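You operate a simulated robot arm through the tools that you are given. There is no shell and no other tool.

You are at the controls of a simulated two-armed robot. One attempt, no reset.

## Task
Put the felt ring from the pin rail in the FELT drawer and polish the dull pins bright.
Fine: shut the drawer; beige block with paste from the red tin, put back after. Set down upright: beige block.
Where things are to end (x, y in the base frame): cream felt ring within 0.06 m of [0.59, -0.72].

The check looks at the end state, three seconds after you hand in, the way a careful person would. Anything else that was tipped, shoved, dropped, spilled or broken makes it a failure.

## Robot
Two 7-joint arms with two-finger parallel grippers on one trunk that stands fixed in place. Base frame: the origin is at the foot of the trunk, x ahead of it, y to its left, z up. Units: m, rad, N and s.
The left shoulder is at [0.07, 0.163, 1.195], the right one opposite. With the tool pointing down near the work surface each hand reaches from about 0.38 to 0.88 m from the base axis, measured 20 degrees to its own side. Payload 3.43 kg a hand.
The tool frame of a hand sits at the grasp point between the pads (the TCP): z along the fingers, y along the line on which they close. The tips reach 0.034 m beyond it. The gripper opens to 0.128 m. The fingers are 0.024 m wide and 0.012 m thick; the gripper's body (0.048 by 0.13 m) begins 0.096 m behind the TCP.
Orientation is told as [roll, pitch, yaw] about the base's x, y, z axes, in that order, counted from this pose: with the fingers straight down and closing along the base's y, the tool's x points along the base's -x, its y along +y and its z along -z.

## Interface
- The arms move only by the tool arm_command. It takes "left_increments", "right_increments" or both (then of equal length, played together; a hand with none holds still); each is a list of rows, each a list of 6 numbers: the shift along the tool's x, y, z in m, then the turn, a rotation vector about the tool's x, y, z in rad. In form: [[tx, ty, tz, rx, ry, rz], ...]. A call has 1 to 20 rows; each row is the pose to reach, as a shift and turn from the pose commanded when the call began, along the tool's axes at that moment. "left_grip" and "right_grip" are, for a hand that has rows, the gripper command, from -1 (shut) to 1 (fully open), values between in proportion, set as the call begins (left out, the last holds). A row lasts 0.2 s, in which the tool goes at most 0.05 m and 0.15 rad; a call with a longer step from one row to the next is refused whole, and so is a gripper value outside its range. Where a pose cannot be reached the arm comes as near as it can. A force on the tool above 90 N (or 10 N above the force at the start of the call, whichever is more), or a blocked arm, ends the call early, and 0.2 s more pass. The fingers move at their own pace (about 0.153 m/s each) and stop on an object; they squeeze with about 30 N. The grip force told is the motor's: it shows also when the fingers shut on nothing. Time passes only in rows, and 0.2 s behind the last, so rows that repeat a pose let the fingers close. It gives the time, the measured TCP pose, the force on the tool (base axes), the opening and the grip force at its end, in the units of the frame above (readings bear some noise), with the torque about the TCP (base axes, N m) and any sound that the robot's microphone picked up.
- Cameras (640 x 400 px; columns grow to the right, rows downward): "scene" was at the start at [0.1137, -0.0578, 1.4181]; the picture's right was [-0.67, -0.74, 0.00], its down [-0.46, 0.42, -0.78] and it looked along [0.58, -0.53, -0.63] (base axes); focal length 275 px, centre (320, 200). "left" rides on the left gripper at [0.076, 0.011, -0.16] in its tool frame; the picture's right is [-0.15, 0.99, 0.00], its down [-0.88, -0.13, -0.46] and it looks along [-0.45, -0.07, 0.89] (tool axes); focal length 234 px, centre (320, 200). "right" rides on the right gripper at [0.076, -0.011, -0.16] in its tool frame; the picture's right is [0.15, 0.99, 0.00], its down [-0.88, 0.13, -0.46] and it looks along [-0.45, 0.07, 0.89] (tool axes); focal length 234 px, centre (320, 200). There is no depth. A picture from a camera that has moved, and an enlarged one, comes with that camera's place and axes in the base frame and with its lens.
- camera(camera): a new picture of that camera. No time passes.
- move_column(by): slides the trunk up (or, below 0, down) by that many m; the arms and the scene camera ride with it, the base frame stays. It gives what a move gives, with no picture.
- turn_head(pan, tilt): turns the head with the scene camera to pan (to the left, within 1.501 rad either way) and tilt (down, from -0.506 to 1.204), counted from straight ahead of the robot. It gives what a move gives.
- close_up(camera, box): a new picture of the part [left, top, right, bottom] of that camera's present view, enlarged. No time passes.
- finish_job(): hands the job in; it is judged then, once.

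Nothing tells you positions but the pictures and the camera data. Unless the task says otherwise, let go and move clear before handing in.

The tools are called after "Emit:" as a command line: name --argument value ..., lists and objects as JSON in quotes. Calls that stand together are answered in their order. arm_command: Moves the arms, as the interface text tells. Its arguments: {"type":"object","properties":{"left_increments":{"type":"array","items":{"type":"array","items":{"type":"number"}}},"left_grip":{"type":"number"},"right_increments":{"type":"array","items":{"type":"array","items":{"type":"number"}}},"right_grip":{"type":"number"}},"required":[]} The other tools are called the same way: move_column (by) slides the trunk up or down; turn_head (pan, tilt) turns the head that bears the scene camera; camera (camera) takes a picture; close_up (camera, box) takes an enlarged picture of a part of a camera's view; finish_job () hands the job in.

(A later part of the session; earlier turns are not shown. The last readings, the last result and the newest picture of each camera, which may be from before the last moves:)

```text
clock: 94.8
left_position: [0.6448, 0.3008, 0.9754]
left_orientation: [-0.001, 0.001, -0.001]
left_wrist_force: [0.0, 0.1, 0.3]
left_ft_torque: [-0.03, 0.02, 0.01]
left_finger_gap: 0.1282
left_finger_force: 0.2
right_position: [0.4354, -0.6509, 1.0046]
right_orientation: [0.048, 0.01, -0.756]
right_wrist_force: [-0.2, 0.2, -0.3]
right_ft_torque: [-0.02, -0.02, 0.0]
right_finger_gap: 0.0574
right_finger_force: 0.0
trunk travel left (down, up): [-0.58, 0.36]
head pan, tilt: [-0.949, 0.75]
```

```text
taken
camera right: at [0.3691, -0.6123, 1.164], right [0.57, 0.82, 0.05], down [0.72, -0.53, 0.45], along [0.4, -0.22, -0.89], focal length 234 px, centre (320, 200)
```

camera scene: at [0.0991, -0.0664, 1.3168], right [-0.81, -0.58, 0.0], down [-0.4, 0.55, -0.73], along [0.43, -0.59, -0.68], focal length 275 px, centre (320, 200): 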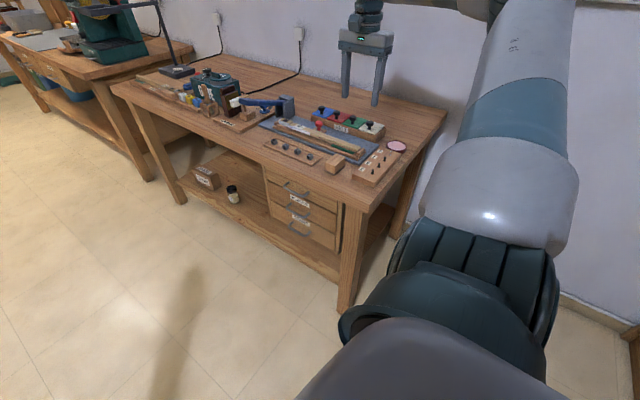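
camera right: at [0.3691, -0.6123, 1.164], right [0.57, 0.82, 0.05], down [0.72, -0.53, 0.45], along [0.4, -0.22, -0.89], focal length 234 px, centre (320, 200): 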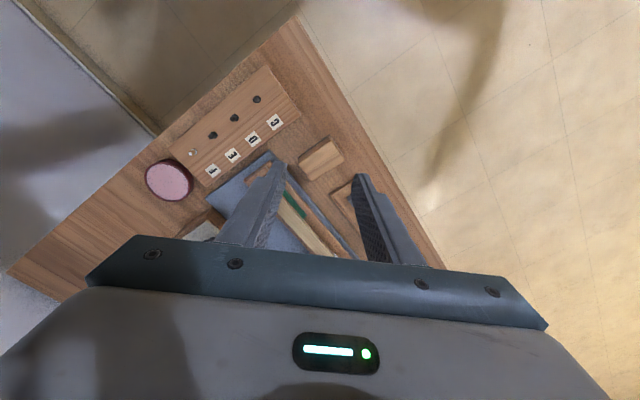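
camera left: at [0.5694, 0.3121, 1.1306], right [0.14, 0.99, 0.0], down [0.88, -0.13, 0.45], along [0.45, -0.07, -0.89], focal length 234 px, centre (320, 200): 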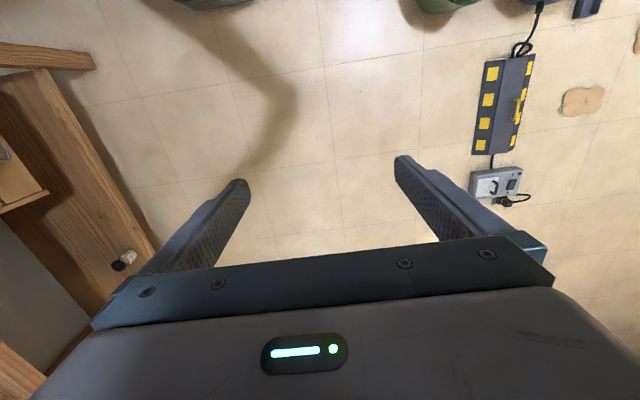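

Emit:
arm_command --right_increments '[[0.0039, 0.0078, 0, 0.0068, -0.0048, 0.1358], [0.0078, 0.0156, 0, 0.0137, -0.0097, 0.2717], [0.0117, 0.0233, 0, 0.0205, -0.0145, 0.4075], [0.0156, 0.0311, 0, 0.0273, -0.0193, 0.5433], [0.0195, 0.0389, 0, 0.0342, -0.0242, 0.6792], [0.0234, 0.0467, 0, 0.041, -0.029, 0.815], [0.0234, 0.0467, 0, 0.041, -0.029, 0.815]]' --right_grip 0.3

Emit:
camera --camera "right"

Emit:
close_up --camera "right" --box '[260, 80, 400, 200]'

```text
clock: 96.4
left_position: [0.6443, 0.3006, 0.976]
left_orientation: [0.0, -0.001, 0.002]
left_wrist_force: [-0.2, 0.3, -0.2]
left_ft_torque: [-0.02, 0.04, -0.01]
left_finger_gap: 0.128
left_finger_force: 0.1
right_position: [0.4507, -0.6009, 1.0076]
right_orientation: [0.001, 0.002, -1.573]
right_wrist_force: [-0.3, -0.7, 0.0]
right_ft_torque: [0.0, 0.01, 0.0]
right_finger_gap: 0.0832
right_finger_force: 0.1
trunk travel left (down, up): [-0.58, 0.36]
head pan, tilt: [-0.949, 0.75]
```

```text
taken
camera right: at [0.44, -0.525, 1.1659], right [0.99, 0.14, 0.0], down [0.13, -0.88, 0.46], along [0.07, -0.45, -0.89], focal length 234 px, centre (320, 200)
```

right: 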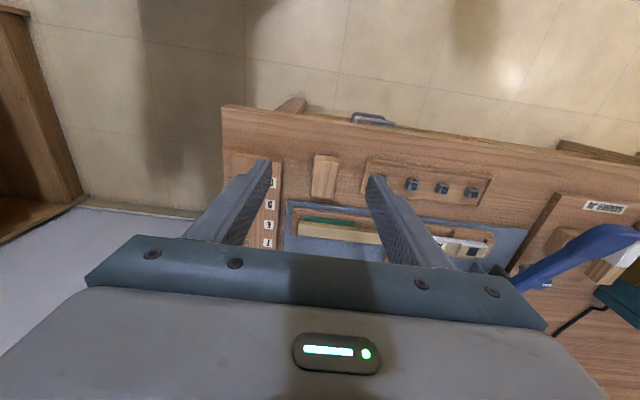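

```text
3.33 times, centred on (330, 140) of right
camera zoom: at [0.44, -0.525, 1.1659], right [0.99, 0.14, 0.0], down [0.13, -0.88, 0.46], along [0.07, -0.45, -0.89], focal length 781 px, centre (287, 400)
```

zoom: 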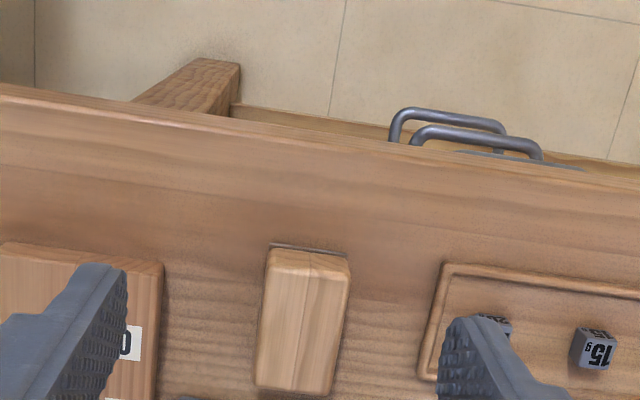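

The wooden block measures about 0.037 × 0.065 m (x 0.4475–0.485, y -0.618 to -0.683), top z≈0.842, turned ~3° from the y axis, and clear of its neighbours. I'll move above it with matching yaw and a 7 cm gap.

Emit:
arm_command --right_increments '[[-0.015, 0.005, 0.01, 0, 0, -0.03], [-0.03, 0.01, 0.03, 0, 0, -0.06], [-0.0496, 0.0153, 0.055, 0, 0, -0.06], [-0.0496, 0.0153, 0.075, 0, 0, -0.06], [-0.0496, 0.0153, 0.075, 0, 0, -0.06]]' --right_grip 0.09

Emit:
camera --camera "right"

Emit:
close_up --camera "scene" --box '[300, 110, 400, 190]'

```text
clock: 97.6
left_position: [0.6448, 0.3011, 0.9764]
left_orientation: [0.001, 0.0, 0.003]
left_wrist_force: [0.1, 0.2, 0.6]
left_ft_torque: [0.0, 0.01, -0.01]
left_finger_gap: 0.128
left_finger_force: 0.1
right_position: [0.4665, -0.6501, 0.9319]
right_orientation: [0.003, -0.001, -1.511]
right_wrist_force: [-1.3, -0.4, -0.2]
right_ft_torque: [0.04, 0.0, 0.01]
right_finger_gap: 0.0699
right_finger_force: 0.0
trunk travel left (down, up): [-0.58, 0.36]
head pan, tilt: [-0.949, 0.75]
```

```text
taken
camera right: at [0.4507, -0.5747, 1.0906], right [0.98, 0.21, 0.0], down [0.18, -0.87, 0.46], along [0.1, -0.45, -0.89], focal length 234 px, centre (320, 200)
```

right: 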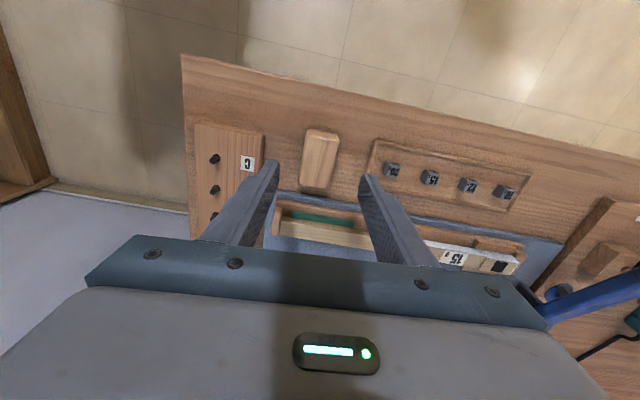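

```text
5.00 times, centred on (350, 150) of scene
camera zoom: at [0.0985, -0.067, 1.3169], right [-0.81, -0.58, 0.0], down [-0.4, 0.55, -0.73], along [0.43, -0.59, -0.68], focal length 1375 px, centre (170, 450)
```

zoom: 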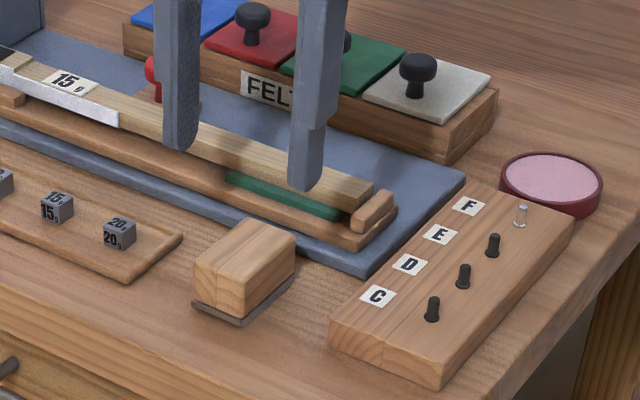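

Emit:
close_up --camera "right" --box '[260, 110, 380, 210]'

```text
4.00 times, centred on (320, 160) of right
camera zoom: at [0.4507, -0.5747, 1.0906], right [0.98, 0.21, 0.0], down [0.18, -0.87, 0.46], along [0.1, -0.45, -0.89], focal length 937 px, centre (320, 360)
```

zoom: 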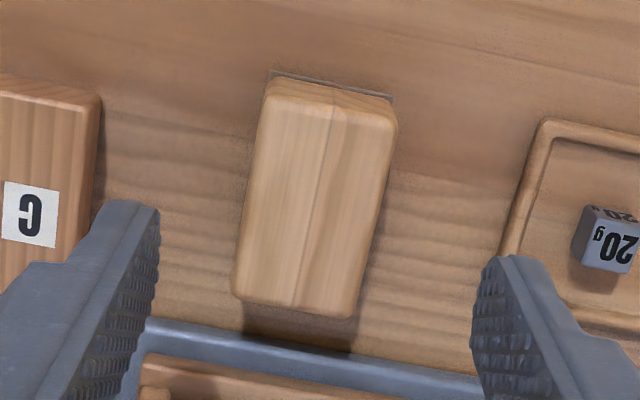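

The block's centre is about (0.4655, -0.6545) with essentially no yaw. I'll correct and descend to grip it by its sides, keeping the tips about 1 cm above the bench.

Emit:
arm_command --right_increments '[[-0.003, -0.001, 0.02, 0, 0, 0.06], [-0.0045, -0.001, 0.045, 0, 0, 0.06], [-0.0045, -0.001, 0.065, 0, 0, 0.06], [-0.0045, -0.001, 0.078, 0, 0, 0.06], [-0.0045, -0.001, 0.078, 0, 0, 0.06]]'

Emit:
camera --camera "right"

Emit:
close_up --camera "scene" --box '[310, 130, 370, 185]'

```text
clock: 98.8
left_position: [0.6438, 0.2999, 0.976]
left_orientation: [0.0, 0.0, 0.003]
left_wrist_force: [-0.7, -0.3, 0.7]
left_ft_torque: [0.01, -0.02, -0.02]
left_finger_gap: 0.1279
left_finger_force: 0.1
right_position: [0.4644, -0.6555, 0.8529]
right_orientation: [0.004, 0.0, -1.572]
right_wrist_force: [0.0, -0.5, -0.3]
right_ft_torque: [-0.01, -0.03, -0.01]
right_finger_gap: 0.0697
right_finger_force: 0.1
trunk travel left (down, up): [-0.58, 0.36]
head pan, tilt: [-0.949, 0.75]
```

```text
taken
camera right: at [0.4537, -0.5784, 1.0132], right [0.99, 0.15, 0.0], down [0.13, -0.88, 0.46], along [0.07, -0.45, -0.89], focal length 234 px, centre (320, 200)
```

right: 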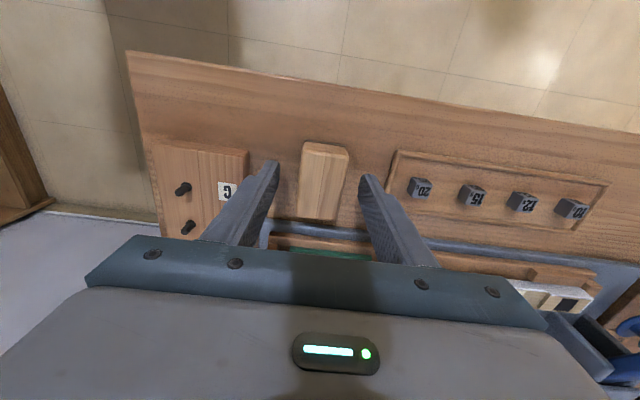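

```text
7.27 times, centred on (340, 158) of scene
camera zoom: at [0.0984, -0.067, 1.3169], right [-0.81, -0.58, 0.0], down [-0.4, 0.55, -0.73], along [0.43, -0.59, -0.68], focal length 2000 px, centre (174, 509)
```

zoom: 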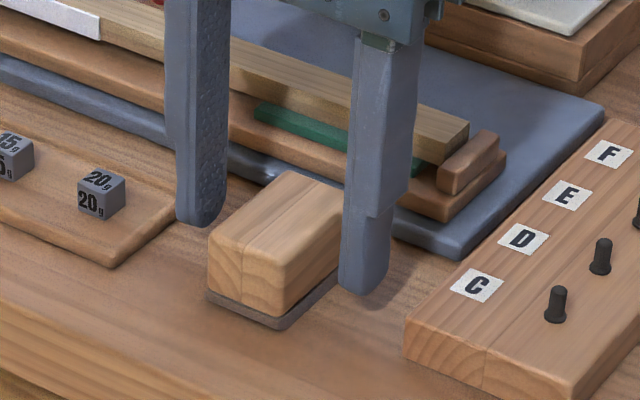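

Fingers straddle the block with tips just above the bench. Closing.

Emit:
arm_command --right_increments '[[0, 0, 0, 0, 0, 0], [0, 0, 0, 0, 0, 0], [0, 0, 0, 0, 0, 0], [0, 0, 0, 0, 0, 0]]' --right_grip -1

Emit:
close_up --camera "scene" --box '[310, 130, 370, 185]'

Emit:
close_up --camera "right" --box '[240, 110, 400, 260]'

```text
clock: 99.8
left_position: [0.6433, 0.3, 0.9756]
left_orientation: [0.0, 0.002, 0.002]
left_wrist_force: [-0.9, 1.1, 0.3]
left_ft_torque: [-0.02, 0.0, 0.0]
left_finger_gap: 0.1281
left_finger_force: 0.0
right_position: [0.4645, -0.6538, 0.8527]
right_orientation: [0.001, 0.002, -1.571]
right_wrist_force: [-0.9, -0.8, -0.8]
right_ft_torque: [-0.01, 0.0, 0.0]
right_finger_gap: 0.0367
right_finger_force: 30.1
trunk travel left (down, up): [-0.58, 0.36]
head pan, tilt: [-0.949, 0.75]
```

```text
7.27 times, centred on (340, 158) of scene
camera zoom: at [0.0986, -0.0672, 1.3168], right [-0.81, -0.58, 0.0], down [-0.4, 0.55, -0.73], along [0.43, -0.59, -0.68], focal length 2000 px, centre (174, 509)
```

zoom: 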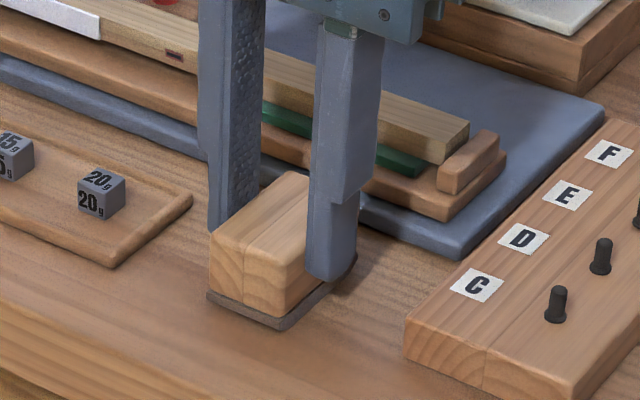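

```text
2.67 times, centred on (320, 185) of right
camera zoom: at [0.4538, -0.5786, 1.013], right [0.99, 0.15, 0.0], down [0.13, -0.88, 0.46], along [0.07, -0.45, -0.89], focal length 624 px, centre (320, 240)
```

zoom: 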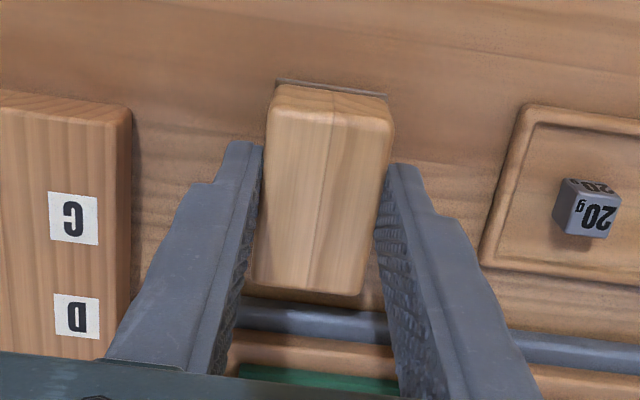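

Gripped firmly (36.7 mm wide). Lifting it straight up to see whether the grey sole comes along.

Emit:
arm_command --right_increments '[[0, 0, -0.015, 0, 0, 0], [0, 0, -0.035, 0, 0, 0], [0, 0, -0.07, 0, 0, 0], [0, 0, -0.1, 0, 0, 0], [0, 0, -0.1, 0, 0, 0]]'

Emit:
close_up --camera "scene" --box '[300, 80, 400, 180]'

Emit:
camera --camera "right"

```text
clock: 101.0
left_position: [0.6444, 0.3005, 0.9763]
left_orientation: [-0.001, 0.002, 0.001]
left_wrist_force: [-0.3, 0.9, 0.0]
left_ft_torque: [0.03, 0.04, -0.01]
left_finger_gap: 0.1279
left_finger_force: 0.1
right_position: [0.4648, -0.6553, 0.9557]
right_orientation: [0.003, 0.002, -1.571]
right_wrist_force: [-1.0, 0.2, -0.6]
right_ft_torque: [0.0, -0.03, -0.01]
right_finger_gap: 0.0369
right_finger_force: 30.5
trunk travel left (down, up): [-0.58, 0.36]
head pan, tilt: [-0.949, 0.75]
```

```text
4.00 times, centred on (350, 130) of scene
camera zoom: at [0.0988, -0.0677, 1.3168], right [-0.81, -0.58, 0.0], down [-0.4, 0.55, -0.73], along [0.43, -0.59, -0.68], focal length 1100 px, centre (200, 480)
```

zoom: 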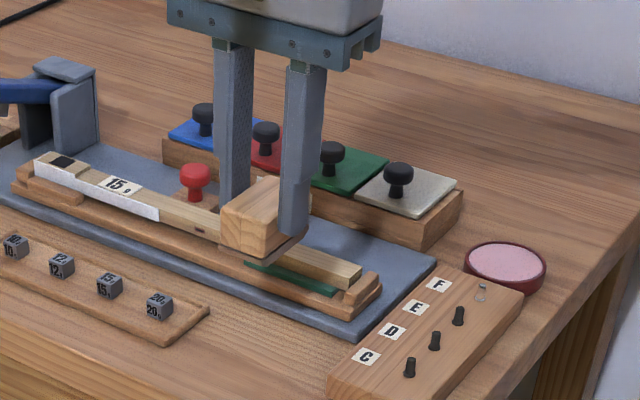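

```text
taken
camera right: at [0.4546, -0.579, 1.1133], right [0.99, 0.15, 0.0], down [0.13, -0.88, 0.45], along [0.07, -0.45, -0.89], focal length 234 px, centre (320, 200)
```

right: 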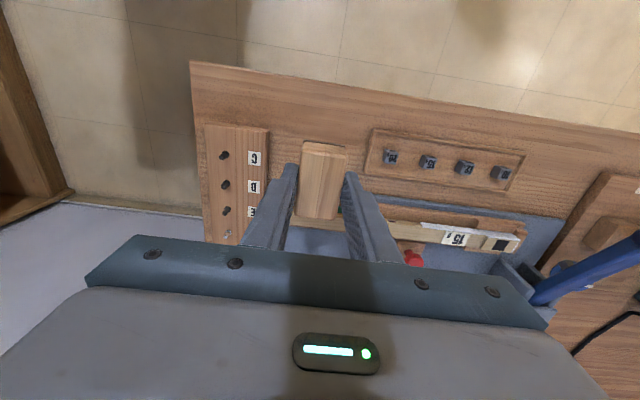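

The grey sole comes with it: it's a free polishing block. Now to the red tin: I'll move over it (centre ≈ (0.359, -0.870), paste at z≈0.819) and check reach and alignment.

Emit:
arm_command --right_increments '[[-0.02, -0.03, 0, 0, 0, 0], [-0.055, -0.055, 0, 0, 0, 0], [-0.095, -0.08, 0, 0, 0, 0], [-0.135, -0.1, 0, 0, 0, 0], [-0.175, -0.106, 0, 0, 0, 0], [-0.215, -0.106, 0, 0, 0, 0], [-0.215, -0.106, 0, 0, 0, 0]]'

Emit:
camera --camera "right"

Emit:
close_up --camera "scene" --box '[330, 70, 430, 170]'

```text
clock: 102.6
left_position: [0.6438, 0.3011, 0.9756]
left_orientation: [0.001, 0.001, 0.001]
left_wrist_force: [-0.9, 0.4, -0.5]
left_ft_torque: [0.03, 0.0, 0.0]
left_finger_gap: 0.1281
left_finger_force: 0.1
right_position: [0.3564, -0.8676, 0.9547]
right_orientation: [0.001, 0.0, -1.572]
right_wrist_force: [-0.3, 0.0, -1.2]
right_ft_torque: [0.02, 0.0, 0.0]
right_finger_gap: 0.0371
right_finger_force: 30.0
trunk travel left (down, up): [-0.58, 0.36]
head pan, tilt: [-0.949, 0.75]
```

```text
taken
camera right: at [0.3458, -0.7924, 1.114], right [0.99, 0.15, 0.0], down [0.13, -0.88, 0.46], along [0.07, -0.45, -0.89], focal length 234 px, centre (320, 200)
```

right: 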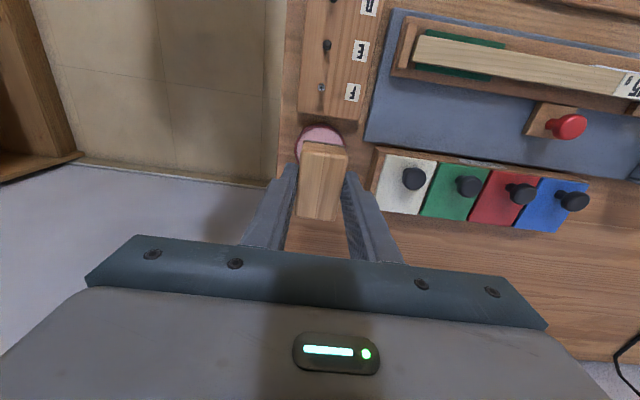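

```text
4.00 times, centred on (380, 120) of scene
camera zoom: at [0.098, -0.0666, 1.3169], right [-0.81, -0.58, 0.0], down [-0.4, 0.55, -0.73], along [0.43, -0.59, -0.68], focal length 1100 px, centre (80, 520)
```

zoom: 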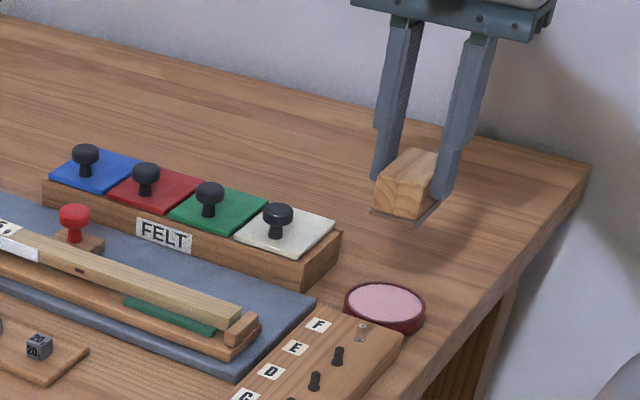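

Reachable with the hand vertical. Aligning over the tin centre and descending to just above the paste.

Emit:
arm_command --right_increments '[[-0.003, 0.0026, 0.02, 0, 0, 0], [-0.003, 0.0026, 0.045, 0, 0, 0], [-0.003, 0.0026, 0.065, 0, 0, 0], [-0.003, 0.0026, 0.08, 0, 0, 0], [-0.003, 0.0026, 0.08, 0, 0, 0]]'

Emit:
close_up --camera "scene" --box '[350, 90, 430, 160]'

Emit:
close_up --camera "right" --box '[240, 90, 400, 240]'

```text
clock: 103.8
left_position: [0.6442, 0.3, 0.976]
left_orientation: [0.0, -0.001, 0.001]
left_wrist_force: [-0.3, -0.3, -0.2]
left_ft_torque: [-0.01, -0.01, 0.01]
left_finger_gap: 0.1279
left_finger_force: 0.0
right_position: [0.3615, -0.8731, 0.8731]
right_orientation: [0.002, 0.0, -1.57]
right_wrist_force: [-0.2, -0.4, -2.2]
right_ft_torque: [0.02, 0.02, 0.01]
right_finger_gap: 0.037
right_finger_force: 29.5
trunk travel left (down, up): [-0.58, 0.36]
head pan, tilt: [-0.949, 0.75]
```

```text
5.71 times, centred on (390, 125) of scene
camera zoom: at [0.0985, -0.067, 1.3169], right [-0.81, -0.58, 0.0], down [-0.4, 0.55, -0.73], along [0.43, -0.59, -0.68], focal length 1571 px, centre (-80, 629)
```

zoom: 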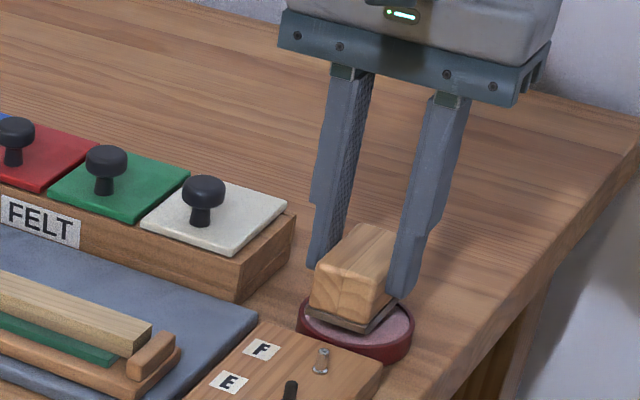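

```text
2.67 times, centred on (320, 165) of right
camera zoom: at [0.3504, -0.7968, 1.0332], right [0.99, 0.15, 0.0], down [0.13, -0.88, 0.46], along [0.07, -0.45, -0.89], focal length 624 px, centre (320, 293)
```

zoom: 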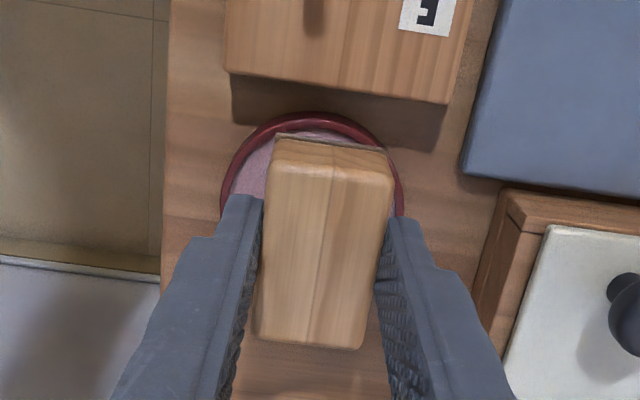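

The block is centred in y, about 4 mm too far +x. I'll correct and press down gently onto the paste, watching the force.

Emit:
arm_command --right_increments '[[0.003, -0.0035, 0.0, 0, 0, 0], [0.003, -0.0035, 0.003, 0, 0, 0]]'

Emit:
arm_command --right_increments '[[0, 0, 0.002, 0, 0, 0], [0, 0, 0.004, 0, 0, 0]]'

Emit:
close_up --camera "scene" --box '[350, 90, 430, 160]'

```text
clock: 104.4
left_position: [0.6447, 0.2985, 0.9759]
left_orientation: [-0.001, 0.001, 0.001]
left_wrist_force: [-0.6, 0.1, 0.8]
left_ft_torque: [0.02, -0.01, 0.0]
left_finger_gap: 0.1279
left_finger_force: 0.1
right_position: [0.3587, -0.8708, 0.8697]
right_orientation: [0.002, 0.0, -1.571]
right_wrist_force: [0.6, -0.8, -0.2]
right_ft_torque: [-0.01, 0.01, -0.04]
right_finger_gap: 0.0369
right_finger_force: 30.2
trunk travel left (down, up): [-0.58, 0.36]
head pan, tilt: [-0.949, 0.75]
```

```text
clock: 105.0
left_position: [0.6438, 0.3008, 0.9758]
left_orientation: [0.0, 0.0, 0.001]
left_wrist_force: [0.3, -0.1, -1.4]
left_ft_torque: [-0.01, -0.05, 0.03]
left_finger_gap: 0.1281
left_finger_force: 0.1
right_position: [0.3584, -0.8718, 0.8689]
right_orientation: [0.004, -0.001, -1.571]
right_wrist_force: [-0.2, -0.2, 3.1]
right_ft_torque: [0.06, 0.07, -0.01]
right_finger_gap: 0.0372
right_finger_force: 29.9
trunk travel left (down, up): [-0.58, 0.36]
head pan, tilt: [-0.949, 0.75]
```

```text
5.71 times, centred on (390, 125) of scene
camera zoom: at [0.0984, -0.0667, 1.317], right [-0.81, -0.58, 0.0], down [-0.4, 0.55, -0.73], along [0.43, -0.59, -0.68], focal length 1571 px, centre (-80, 629)
```

zoom: 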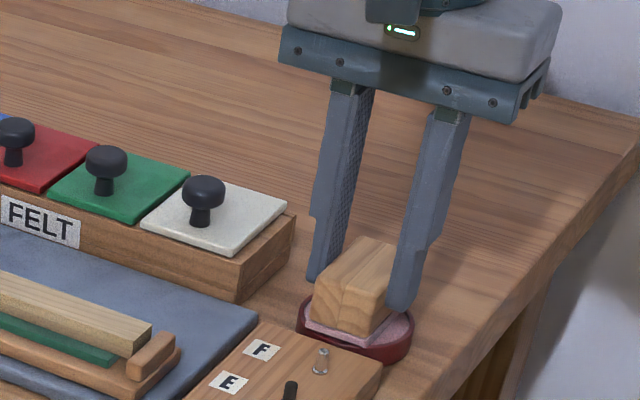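

Contact (3 N), and the sole edge already looks pinkish. I'll press slightly more and zoom in.

Emit:
arm_command --right_increments '[[0, 0, 0.001, 0, 0, 0], [0, 0, 0.002, 0, 0, 0], [0, 0, 0.002, 0, 0, 0]]'

Emit:
close_up --camera "scene" --box '[375, 120, 415, 150]'

Emit:
close_up --camera "right" --box '[280, 100, 370, 190]'

```text
clock: 105.8
left_position: [0.6435, 0.2999, 0.9762]
left_orientation: [-0.002, 0.0, 0.001]
left_wrist_force: [0.4, 0.1, -0.5]
left_ft_torque: [0.02, 0.01, 0.0]
left_finger_gap: 0.1279
left_finger_force: 0.1
right_position: [0.3581, -0.8707, 0.8674]
right_orientation: [0.005, -0.004, -1.574]
right_wrist_force: [0.2, -6.2, 15.3]
right_ft_torque: [-0.06, 0.12, 0.04]
right_finger_gap: 0.0371
right_finger_force: 30.2
trunk travel left (down, up): [-0.58, 0.36]
head pan, tilt: [-0.949, 0.75]
```

```text
13.33 times, centred on (395, 135) of scene
camera zoom: at [0.0976, -0.0658, 1.3172], right [-0.81, -0.58, 0.0], down [-0.4, 0.55, -0.73], along [0.43, -0.6, -0.68], focal length 3666 px, centre (-680, 1067)
```

zoom: 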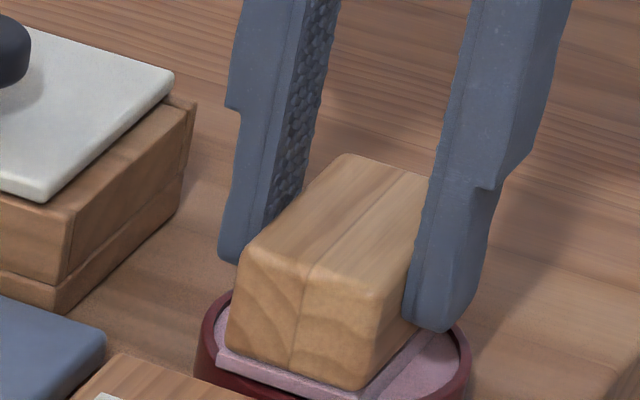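

```text
4.44 times, centred on (325, 145) of right
camera zoom: at [0.3474, -0.7932, 1.0263], right [0.99, 0.15, 0.0], down [0.13, -0.88, 0.46], along [0.07, -0.45, -0.89], focal length 1041 px, centre (298, 444)
```

zoom: 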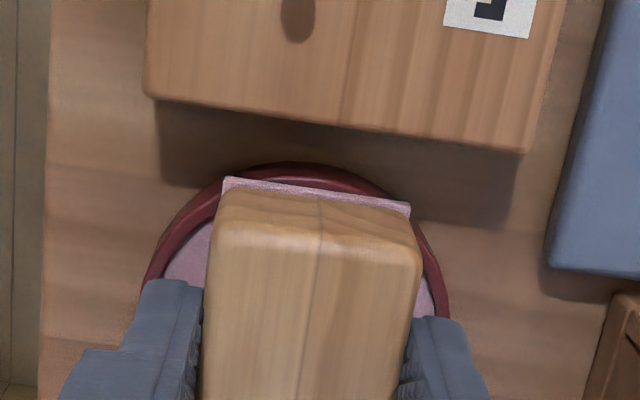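

The sole has turned pink: the paste is loaded. Lifting straight up.

Emit:
arm_command --right_increments '[[0, 0, -0.005, 0, 0, 0], [0, 0, -0.02, 0, 0, 0], [0, 0, -0.045, 0, 0, 0], [0, 0, -0.07, 0, 0, 0], [0, 0, -0.07, 0, 0, 0]]'

Emit:
close_up --camera "scene" --box '[340, 90, 430, 180]'

Emit:
camera --camera "right"

```text
clock: 107.0
left_position: [0.6449, 0.2999, 0.9754]
left_orientation: [0.001, 0.001, 0.003]
left_wrist_force: [-0.1, 0.6, 1.0]
left_ft_torque: [0.01, 0.0, -0.01]
left_finger_gap: 0.1282
left_finger_force: 0.1
right_position: [0.3592, -0.8712, 0.9333]
right_orientation: [0.002, 0.001, -1.571]
right_wrist_force: [-0.7, 0.6, -1.2]
right_ft_torque: [0.02, 0.0, -0.02]
right_finger_gap: 0.0371
right_finger_force: 30.3
trunk travel left (down, up): [-0.58, 0.36]
head pan, tilt: [-0.949, 0.75]
```

```text
4.44 times, centred on (385, 135) of scene
camera zoom: at [0.0987, -0.0676, 1.3168], right [-0.81, -0.58, 0.0], down [-0.4, 0.55, -0.73], along [0.43, -0.59, -0.68], focal length 1222 px, centre (31, 489)
```

zoom: 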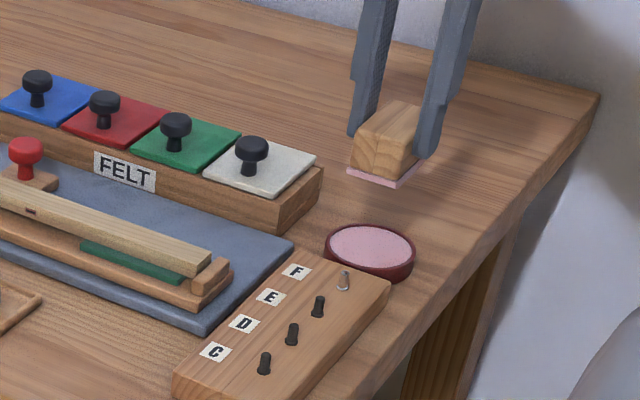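

```text
taken
camera right: at [0.3482, -0.7944, 1.0935], right [0.99, 0.15, 0.0], down [0.13, -0.88, 0.45], along [0.07, -0.45, -0.89], focal length 234 px, centre (320, 200)
```

right: 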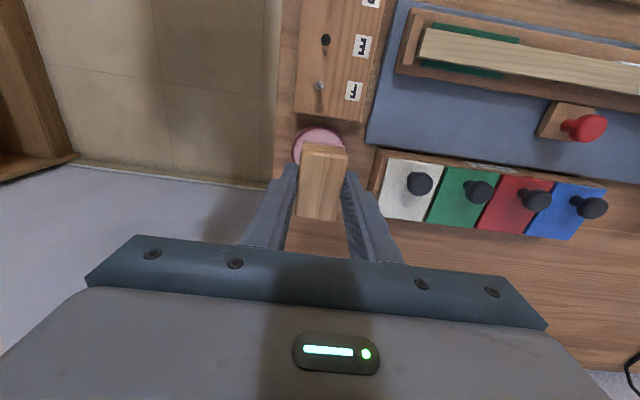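

The tin is undisturbed and the sole is loaded. Moving over pins C and D.

Emit:
arm_command --right_increments '[[0.035, -0.003, 0, 0, 0, 0], [0.07, -0.006, 0, 0, 0, 0], [0.105, -0.009, 0, 0, 0, 0], [0.14, -0.011, 0.005, 0, 0, 0], [0.172, -0.011, 0.015, 0, 0, 0], [0.172, -0.011, 0.015, 0, 0, 0]]'

Emit:
camera --camera "right"

Emit:
close_up --camera "scene" --box '[340, 110, 420, 190]'

```text
clock: 108.4
left_position: [0.6433, 0.2991, 0.9771]
left_orientation: [0.001, 0.001, 0.002]
left_wrist_force: [-0.3, 0.0, 0.9]
left_ft_torque: [0.01, 0.0, -0.03]
left_finger_gap: 0.128
left_finger_force: 0.0
right_position: [0.3481, -0.6978, 0.9187]
right_orientation: [0.003, 0.002, -1.57]
right_wrist_force: [0.5, 0.6, -0.9]
right_ft_torque: [0.04, 0.01, 0.0]
right_finger_gap: 0.037
right_finger_force: 30.5
trunk travel left (down, up): [-0.58, 0.36]
head pan, tilt: [-0.949, 0.75]
```

```text
taken
camera right: at [0.3365, -0.6207, 1.0794], right [0.99, 0.15, 0.0], down [0.13, -0.88, 0.46], along [0.07, -0.45, -0.89], focal length 234 px, centre (320, 200)
```

right: 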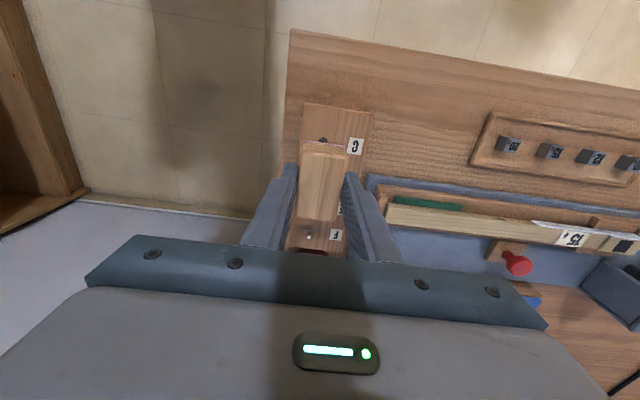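

```text
5.00 times, centred on (380, 150) of scene
camera zoom: at [0.0984, -0.0675, 1.3168], right [-0.81, -0.58, 0.0], down [-0.4, 0.55, -0.73], along [0.43, -0.59, -0.68], focal length 1375 px, centre (20, 450)
```

zoom: 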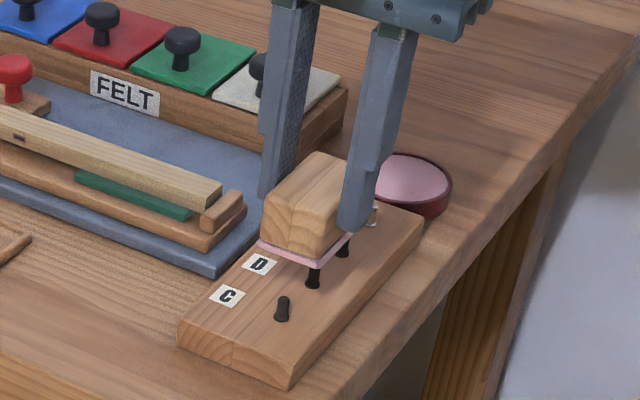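

Emit:
arm_command --right_increments '[[0, 0, 0.01, 0, 0, 0], [0, 0, 0.02, 0, 0, 0], [0, 0, 0.024, 0, 0, 0]]'

Emit:
close_up --camera "scene" --box '[360, 140, 410, 180]'

Emit:
close_up --camera "right" --box '[280, 90, 390, 190]'

```text
clock: 109.2
left_position: [0.644, 0.3003, 0.9767]
left_orientation: [-0.002, 0.0, 0.003]
left_wrist_force: [0.7, -0.5, -0.3]
left_ft_torque: [0.0, 0.0, 0.0]
left_finger_gap: 0.1279
left_finger_force: 0.0
right_position: [0.3485, -0.6985, 0.8938]
right_orientation: [0.001, 0.001, -1.569]
right_wrist_force: [0.1, -0.4, -2.1]
right_ft_torque: [-0.01, -0.03, 0.05]
right_finger_gap: 0.0369
right_finger_force: 29.7
trunk travel left (down, up): [-0.58, 0.36]
head pan, tilt: [-0.949, 0.75]
```

```text
10.00 times, centred on (385, 160) of scene
camera zoom: at [0.0987, -0.0673, 1.3168], right [-0.81, -0.58, 0.0], down [-0.4, 0.55, -0.73], along [0.43, -0.59, -0.68], focal length 2750 px, centre (-330, 600)
```

zoom: 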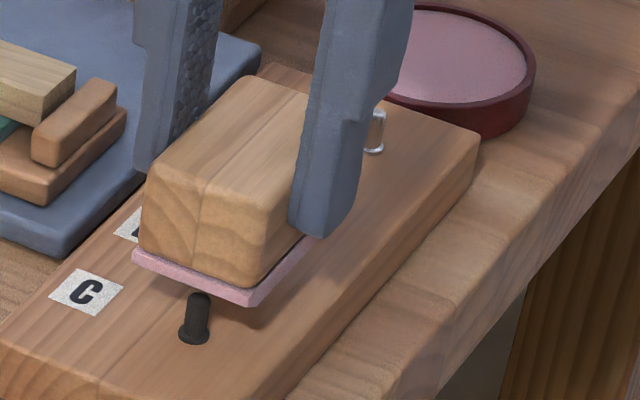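

```text
4.00 times, centred on (335, 140) of right
camera zoom: at [0.3379, -0.6219, 1.054], right [0.99, 0.15, 0.0], down [0.13, -0.88, 0.46], along [0.07, -0.45, -0.89], focal length 937 px, centre (260, 440)
```

zoom: 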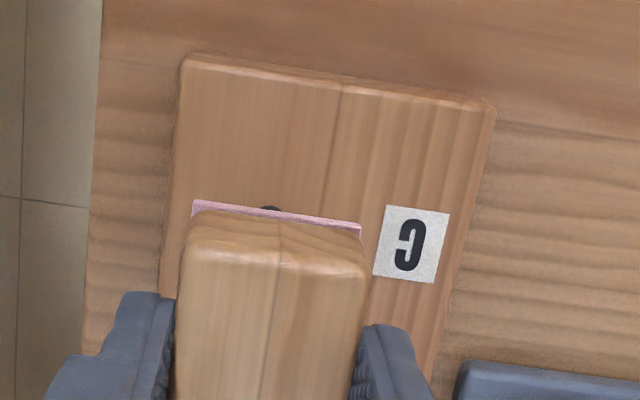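

Emit:
arm_command --right_increments '[[0.0015, 0, 0.002, 0, 0, 0], [0.0015, 0, 0.004, 0, 0, 0]]'

Emit:
arm_command --right_increments '[[0, 0, 0.001, 0, 0, 0], [0, 0, 0.002, 0, 0, 0]]'

Emit:
close_up --camera "scene" --box '[360, 140, 410, 180]'

```text
clock: 109.8
left_position: [0.6444, 0.2999, 0.9752]
left_orientation: [0.001, 0.0, 0.002]
left_wrist_force: [0.2, 0.4, -0.9]
left_ft_torque: [-0.01, 0.02, 0.01]
left_finger_gap: 0.1277
left_finger_force: 0.1
right_position: [0.349, -0.6969, 0.8906]
right_orientation: [0.002, 0.002, -1.571]
right_wrist_force: [0.2, 1.1, -0.9]
right_ft_torque: [0.02, 0.02, 0.01]
right_finger_gap: 0.0368
right_finger_force: 30.3
trunk travel left (down, up): [-0.58, 0.36]
head pan, tilt: [-0.949, 0.75]
```

```text
clock: 110.4
left_position: [0.643, 0.2994, 0.976]
left_orientation: [0.0, 0.0, 0.001]
left_wrist_force: [-0.2, 0.2, -0.5]
left_ft_torque: [0.0, 0.01, 0.01]
left_finger_gap: 0.128
left_finger_force: 0.1
right_position: [0.3482, -0.6976, 0.8898]
right_orientation: [0.002, -0.002, -1.571]
right_wrist_force: [-0.6, -0.4, 1.8]
right_ft_torque: [0.0, 0.01, -0.01]
right_finger_gap: 0.0372
right_finger_force: 29.7
trunk travel left (down, up): [-0.58, 0.36]
head pan, tilt: [-0.949, 0.75]
```

```text
10.00 times, centred on (385, 160) of scene
camera zoom: at [0.0985, -0.0671, 1.3169], right [-0.81, -0.58, 0.0], down [-0.4, 0.55, -0.73], along [0.43, -0.59, -0.68], focal length 2750 px, centre (-330, 600)
```

zoom: 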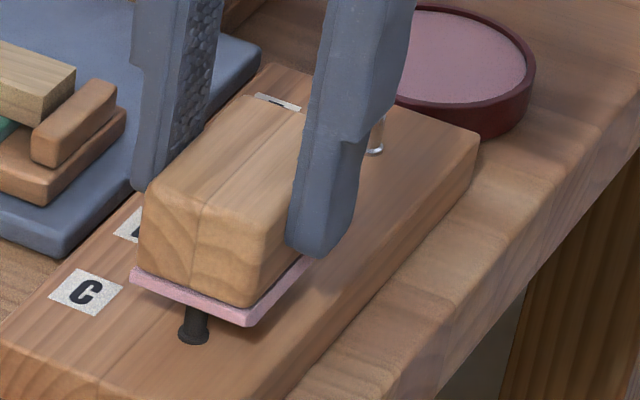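

Light contact on pins C and D. Rubbing back and forth along x with gentle pressure.

Emit:
arm_command --right_increments '[[0, 0.005, 0.001, 0, 0, 0], [0, 0.01, 0.001, 0, 0, 0], [0, 0.005, 0.001, 0, 0, 0], [0, 0, 0.001, 0, 0, 0], [0, -0.005, 0.001, 0, 0, 0], [0, -0.01, 0.001, 0, 0, 0], [0, -0.005, 0.001, 0, 0, 0], [0, 0, 0.001, 0, 0, 0], [0, 0.005, 0.001, 0, 0, 0], [0, 0.01, 0.001, 0, 0, 0], [0, 0.005, 0.001, 0, 0, 0], [0, 0, 0.001, 0, 0, 0], [0, -0.005, 0.001, 0, 0, 0], [0, -0.01, 0.001, 0, 0, 0], [0, -0.005, 0.001, 0, 0, 0], [0, 0, 0.001, 0, 0, 0]]'

Emit:
close_up --camera "scene" --box '[360, 140, 410, 180]'

```text
clock: 113.8
left_position: [0.6447, 0.3006, 0.9766]
left_orientation: [-0.002, 0.0, 0.003]
left_wrist_force: [-0.1, 0.0, 0.1]
left_ft_torque: [-0.03, -0.01, 0.0]
left_finger_gap: 0.1281
left_finger_force: 0.1
right_position: [0.3469, -0.697, 0.889]
right_orientation: [0.004, 0.001, -1.571]
right_wrist_force: [-3.7, 0.6, 7.1]
right_ft_torque: [-0.01, 0.14, -0.02]
right_finger_gap: 0.037
right_finger_force: 29.7
trunk travel left (down, up): [-0.58, 0.36]
head pan, tilt: [-0.949, 0.75]
```

```text
10.00 times, centred on (385, 160) of scene
camera zoom: at [0.0976, -0.0663, 1.317], right [-0.81, -0.58, 0.0], down [-0.4, 0.55, -0.73], along [0.43, -0.6, -0.68], focal length 2750 px, centre (-330, 600)
```

zoom: 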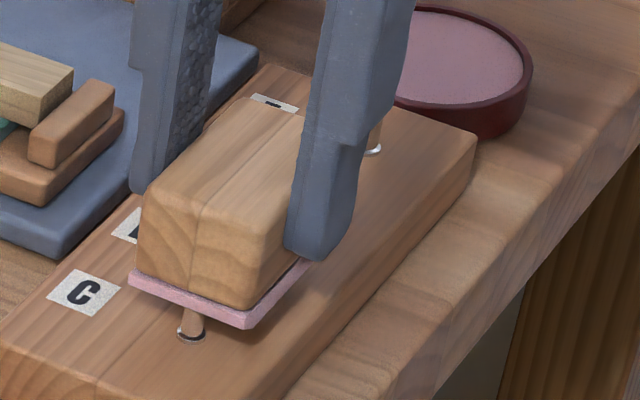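

Pin C has turned bright. I'll lift, shift to cover D and E, and check D on the way.

Emit:
arm_command --right_increments '[[0, 0, -0.02, 0, 0, 0], [0, 0, -0.04, 0, 0, 0], [-0.02, 0, -0.05, 0, 0, 0], [-0.055, 0, -0.05, 0, 0, 0], [-0.085, 0, -0.05, 0, 0, 0], [-0.085, 0, -0.05, 0, 0, 0]]'

Emit:
close_up --camera "scene" --box '[350, 130, 420, 190]'

Emit:
close_up --camera "right" --box '[260, 50, 400, 170]'

```text
clock: 115.2
left_position: [0.6437, 0.3022, 0.9761]
left_orientation: [-0.002, 0.0, 0.004]
left_wrist_force: [0.0, -0.7, 1.0]
left_ft_torque: [-0.01, -0.05, 0.0]
left_finger_gap: 0.1279
left_finger_force: 0.1
right_position: [0.3476, -0.7847, 0.9386]
right_orientation: [0.002, 0.0, -1.569]
right_wrist_force: [0.1, 0.1, -0.9]
right_ft_torque: [-0.03, -0.04, 0.01]
right_finger_gap: 0.0369
right_finger_force: 30.2
trunk travel left (down, up): [-0.58, 0.36]
head pan, tilt: [-0.949, 0.75]
```

```text
6.67 times, centred on (385, 160) of scene
camera zoom: at [0.0983, -0.0666, 1.3169], right [-0.81, -0.58, 0.0], down [-0.4, 0.55, -0.73], along [0.43, -0.59, -0.68], focal length 1833 px, centre (-113, 467)
```

zoom: 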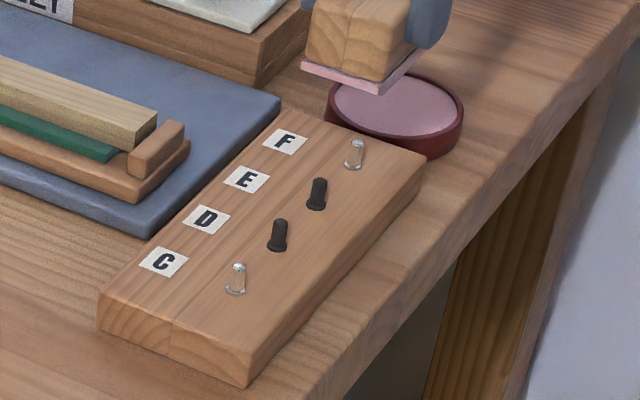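

```text
3.33 times, centred on (330, 110) of right
camera zoom: at [0.337, -0.708, 1.0977], right [0.99, 0.15, 0.0], down [0.13, -0.88, 0.46], along [0.07, -0.45, -0.89], focal length 781 px, centre (287, 500)
```

zoom: 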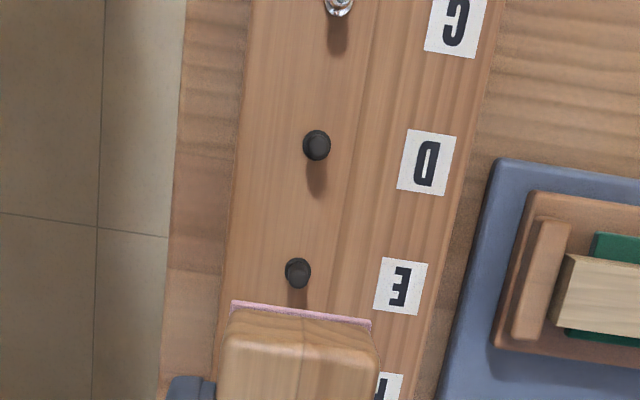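

C is bright; D and E still dull. I'll do them one at a time, starting with the block centred over D.

Emit:
arm_command --right_increments '[[0.034, 0, 0, 0, 0, 0], [0.0675, 0, 0, 0, 0, 0], [0.0675, 0, 0.025, 0, 0, 0], [0.0675, 0, 0.045, 0, 0, 0], [0.0675, 0, 0.048, 0, 0, 0]]'

Emit:
arm_command --right_increments '[[0, 0, 0.001, 0, 0, 0], [0, 0, 0.002, 0, 0, 0]]'

```text
clock: 116.4
left_position: [0.6439, 0.2995, 0.9756]
left_orientation: [0.0, 0.0, 0.0]
left_wrist_force: [0.2, -0.3, -0.4]
left_ft_torque: [-0.02, -0.01, 0.01]
left_finger_gap: 0.1276
left_finger_force: 0.1
right_position: [0.3474, -0.7144, 0.8894]
right_orientation: [0.002, 0.0, -1.571]
right_wrist_force: [-0.1, -0.2, -0.4]
right_ft_torque: [0.0, 0.0, 0.01]
right_finger_gap: 0.0372
right_finger_force: 30.1
trunk travel left (down, up): [-0.58, 0.36]
head pan, tilt: [-0.949, 0.75]
```

```text
clock: 117.0
left_position: [0.6434, 0.3005, 0.9756]
left_orientation: [0.002, 0.0, 0.0]
left_wrist_force: [0.0, 0.1, 0.2]
left_ft_torque: [-0.02, -0.01, 0.01]
left_finger_gap: 0.128
left_finger_force: 0.0
right_position: [0.3491, -0.715, 0.8885]
right_orientation: [0.005, -0.003, -1.571]
right_wrist_force: [0.2, -2.5, 7.7]
right_ft_torque: [-0.15, -0.02, 0.01]
right_finger_gap: 0.0368
right_finger_force: 29.2
trunk travel left (down, up): [-0.58, 0.36]
head pan, tilt: [-0.949, 0.75]
```

Emit:
arm_command --right_increments '[[0, 0.005, 0, 0, 0, 0], [0, 0.01, 0, 0, 0, 0], [0, 0.005, 0, 0, 0, 0], [0, 0, 0, 0, 0, 0], [0, -0.005, 0, 0, 0, 0], [0, -0.01, 0, 0, 0, 0], [0, -0.005, 0, 0, 0, 0], [0, 0, 0, 0, 0, 0], [0, 0.005, 0, 0, 0, 0], [0, 0.01, 0, 0, 0, 0], [0, 0.005, 0, 0, 0, 0], [0, 0, 0, 0, 0, 0], [0, -0.005, 0, 0, 0, 0], [0, -0.01, 0, 0, 0, 0], [0, -0.005, 0, 0, 0, 0], [0, 0, 0, 0, 0, 0]]'

Emit:
arm_command --right_increments '[[0, 0, -0.02, 0, 0, 0], [0, 0, -0.045, 0, 0, 0], [-0.035, 0, -0.05, 0, 0, 0], [-0.07, 0, -0.05, 0, 0, 0], [-0.07, 0, -0.05, 0, 0, 0]]'

Emit:
close_up --camera "scene" --box '[350, 130, 420, 190]'

```text
clock: 120.4
left_position: [0.6433, 0.2997, 0.9763]
left_orientation: [0.0, 0.001, 0.002]
left_wrist_force: [0.4, 0.0, 0.5]
left_ft_torque: [0.01, 0.0, -0.01]
left_finger_gap: 0.128
left_finger_force: 0.1
right_position: [0.3475, -0.7144, 0.8876]
right_orientation: [0.002, -0.001, -1.573]
right_wrist_force: [-3.2, 0.3, 7.0]
right_ft_torque: [-0.08, 0.17, 0.0]
right_finger_gap: 0.0369
right_finger_force: 30.0
trunk travel left (down, up): [-0.58, 0.36]
head pan, tilt: [-0.949, 0.75]
```

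```text
clock: 121.6
left_position: [0.6449, 0.3004, 0.9758]
left_orientation: [0.001, -0.001, 0.002]
left_wrist_force: [0.6, 0.5, 0.4]
left_ft_torque: [-0.01, 0.02, 0.0]
left_finger_gap: 0.128
left_finger_force: 0.1
right_position: [0.3477, -0.7839, 0.9366]
right_orientation: [0.003, 0.0, -1.571]
right_wrist_force: [-0.7, -0.1, -0.4]
right_ft_torque: [-0.01, 0.04, 0.02]
right_finger_gap: 0.0368
right_finger_force: 29.9
trunk travel left (down, up): [-0.58, 0.36]
head pan, tilt: [-0.949, 0.75]
```

```text
6.67 times, centred on (385, 160) of scene
camera zoom: at [0.0984, -0.0667, 1.3169], right [-0.81, -0.58, 0.0], down [-0.4, 0.55, -0.73], along [0.43, -0.59, -0.68], focal length 1833 px, centre (-113, 467)
```

zoom: 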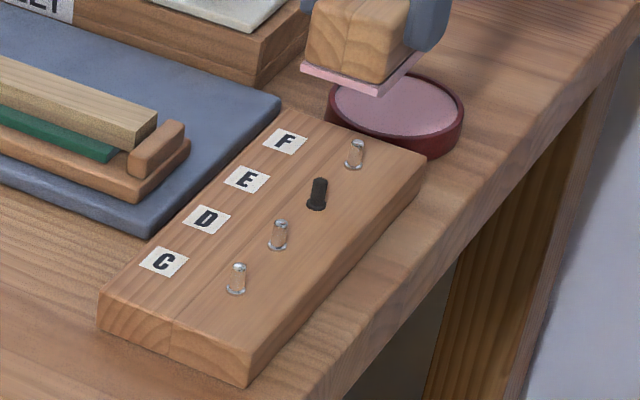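

D is bright now too. On to E.

Emit:
arm_command --right_increments '[[0.0275, 0, 0, 0, 0, 0], [0.0275, 0, 0.025, 0, 0, 0], [0.0275, 0, 0.045, 0, 0, 0], [0.0275, 0, 0.048, 0, 0, 0]]'

Emit:
arm_command --right_increments '[[0, 0, 0.001, 0, 0, 0], [0, 0, 0.002, 0, 0, 0]]'

```text
clock: 122.6
left_position: [0.645, 0.2987, 0.9766]
left_orientation: [-0.001, 0.001, 0.001]
left_wrist_force: [-0.3, 0.1, 1.0]
left_ft_torque: [0.04, 0.0, -0.01]
left_finger_gap: 0.1281
left_finger_force: 0.0
right_position: [0.3488, -0.757, 0.8895]
right_orientation: [0.003, 0.001, -1.57]
right_wrist_force: [0.0, 0.2, 0.1]
right_ft_torque: [0.04, 0.01, -0.02]
right_finger_gap: 0.0372
right_finger_force: 29.9
trunk travel left (down, up): [-0.58, 0.36]
head pan, tilt: [-0.949, 0.75]
```

```text
clock: 123.2
left_position: [0.6438, 0.3002, 0.9757]
left_orientation: [0.0, -0.001, 0.002]
left_wrist_force: [0.0, 0.0, -1.0]
left_ft_torque: [0.0, -0.01, 0.0]
left_finger_gap: 0.128
left_finger_force: 0.0
right_position: [0.3472, -0.7572, 0.888]
right_orientation: [0.003, -0.001, -1.571]
right_wrist_force: [0.2, -0.4, 4.6]
right_ft_torque: [-0.07, -0.03, 0.01]
right_finger_gap: 0.0367
right_finger_force: 29.7
trunk travel left (down, up): [-0.58, 0.36]
head pan, tilt: [-0.949, 0.75]
```

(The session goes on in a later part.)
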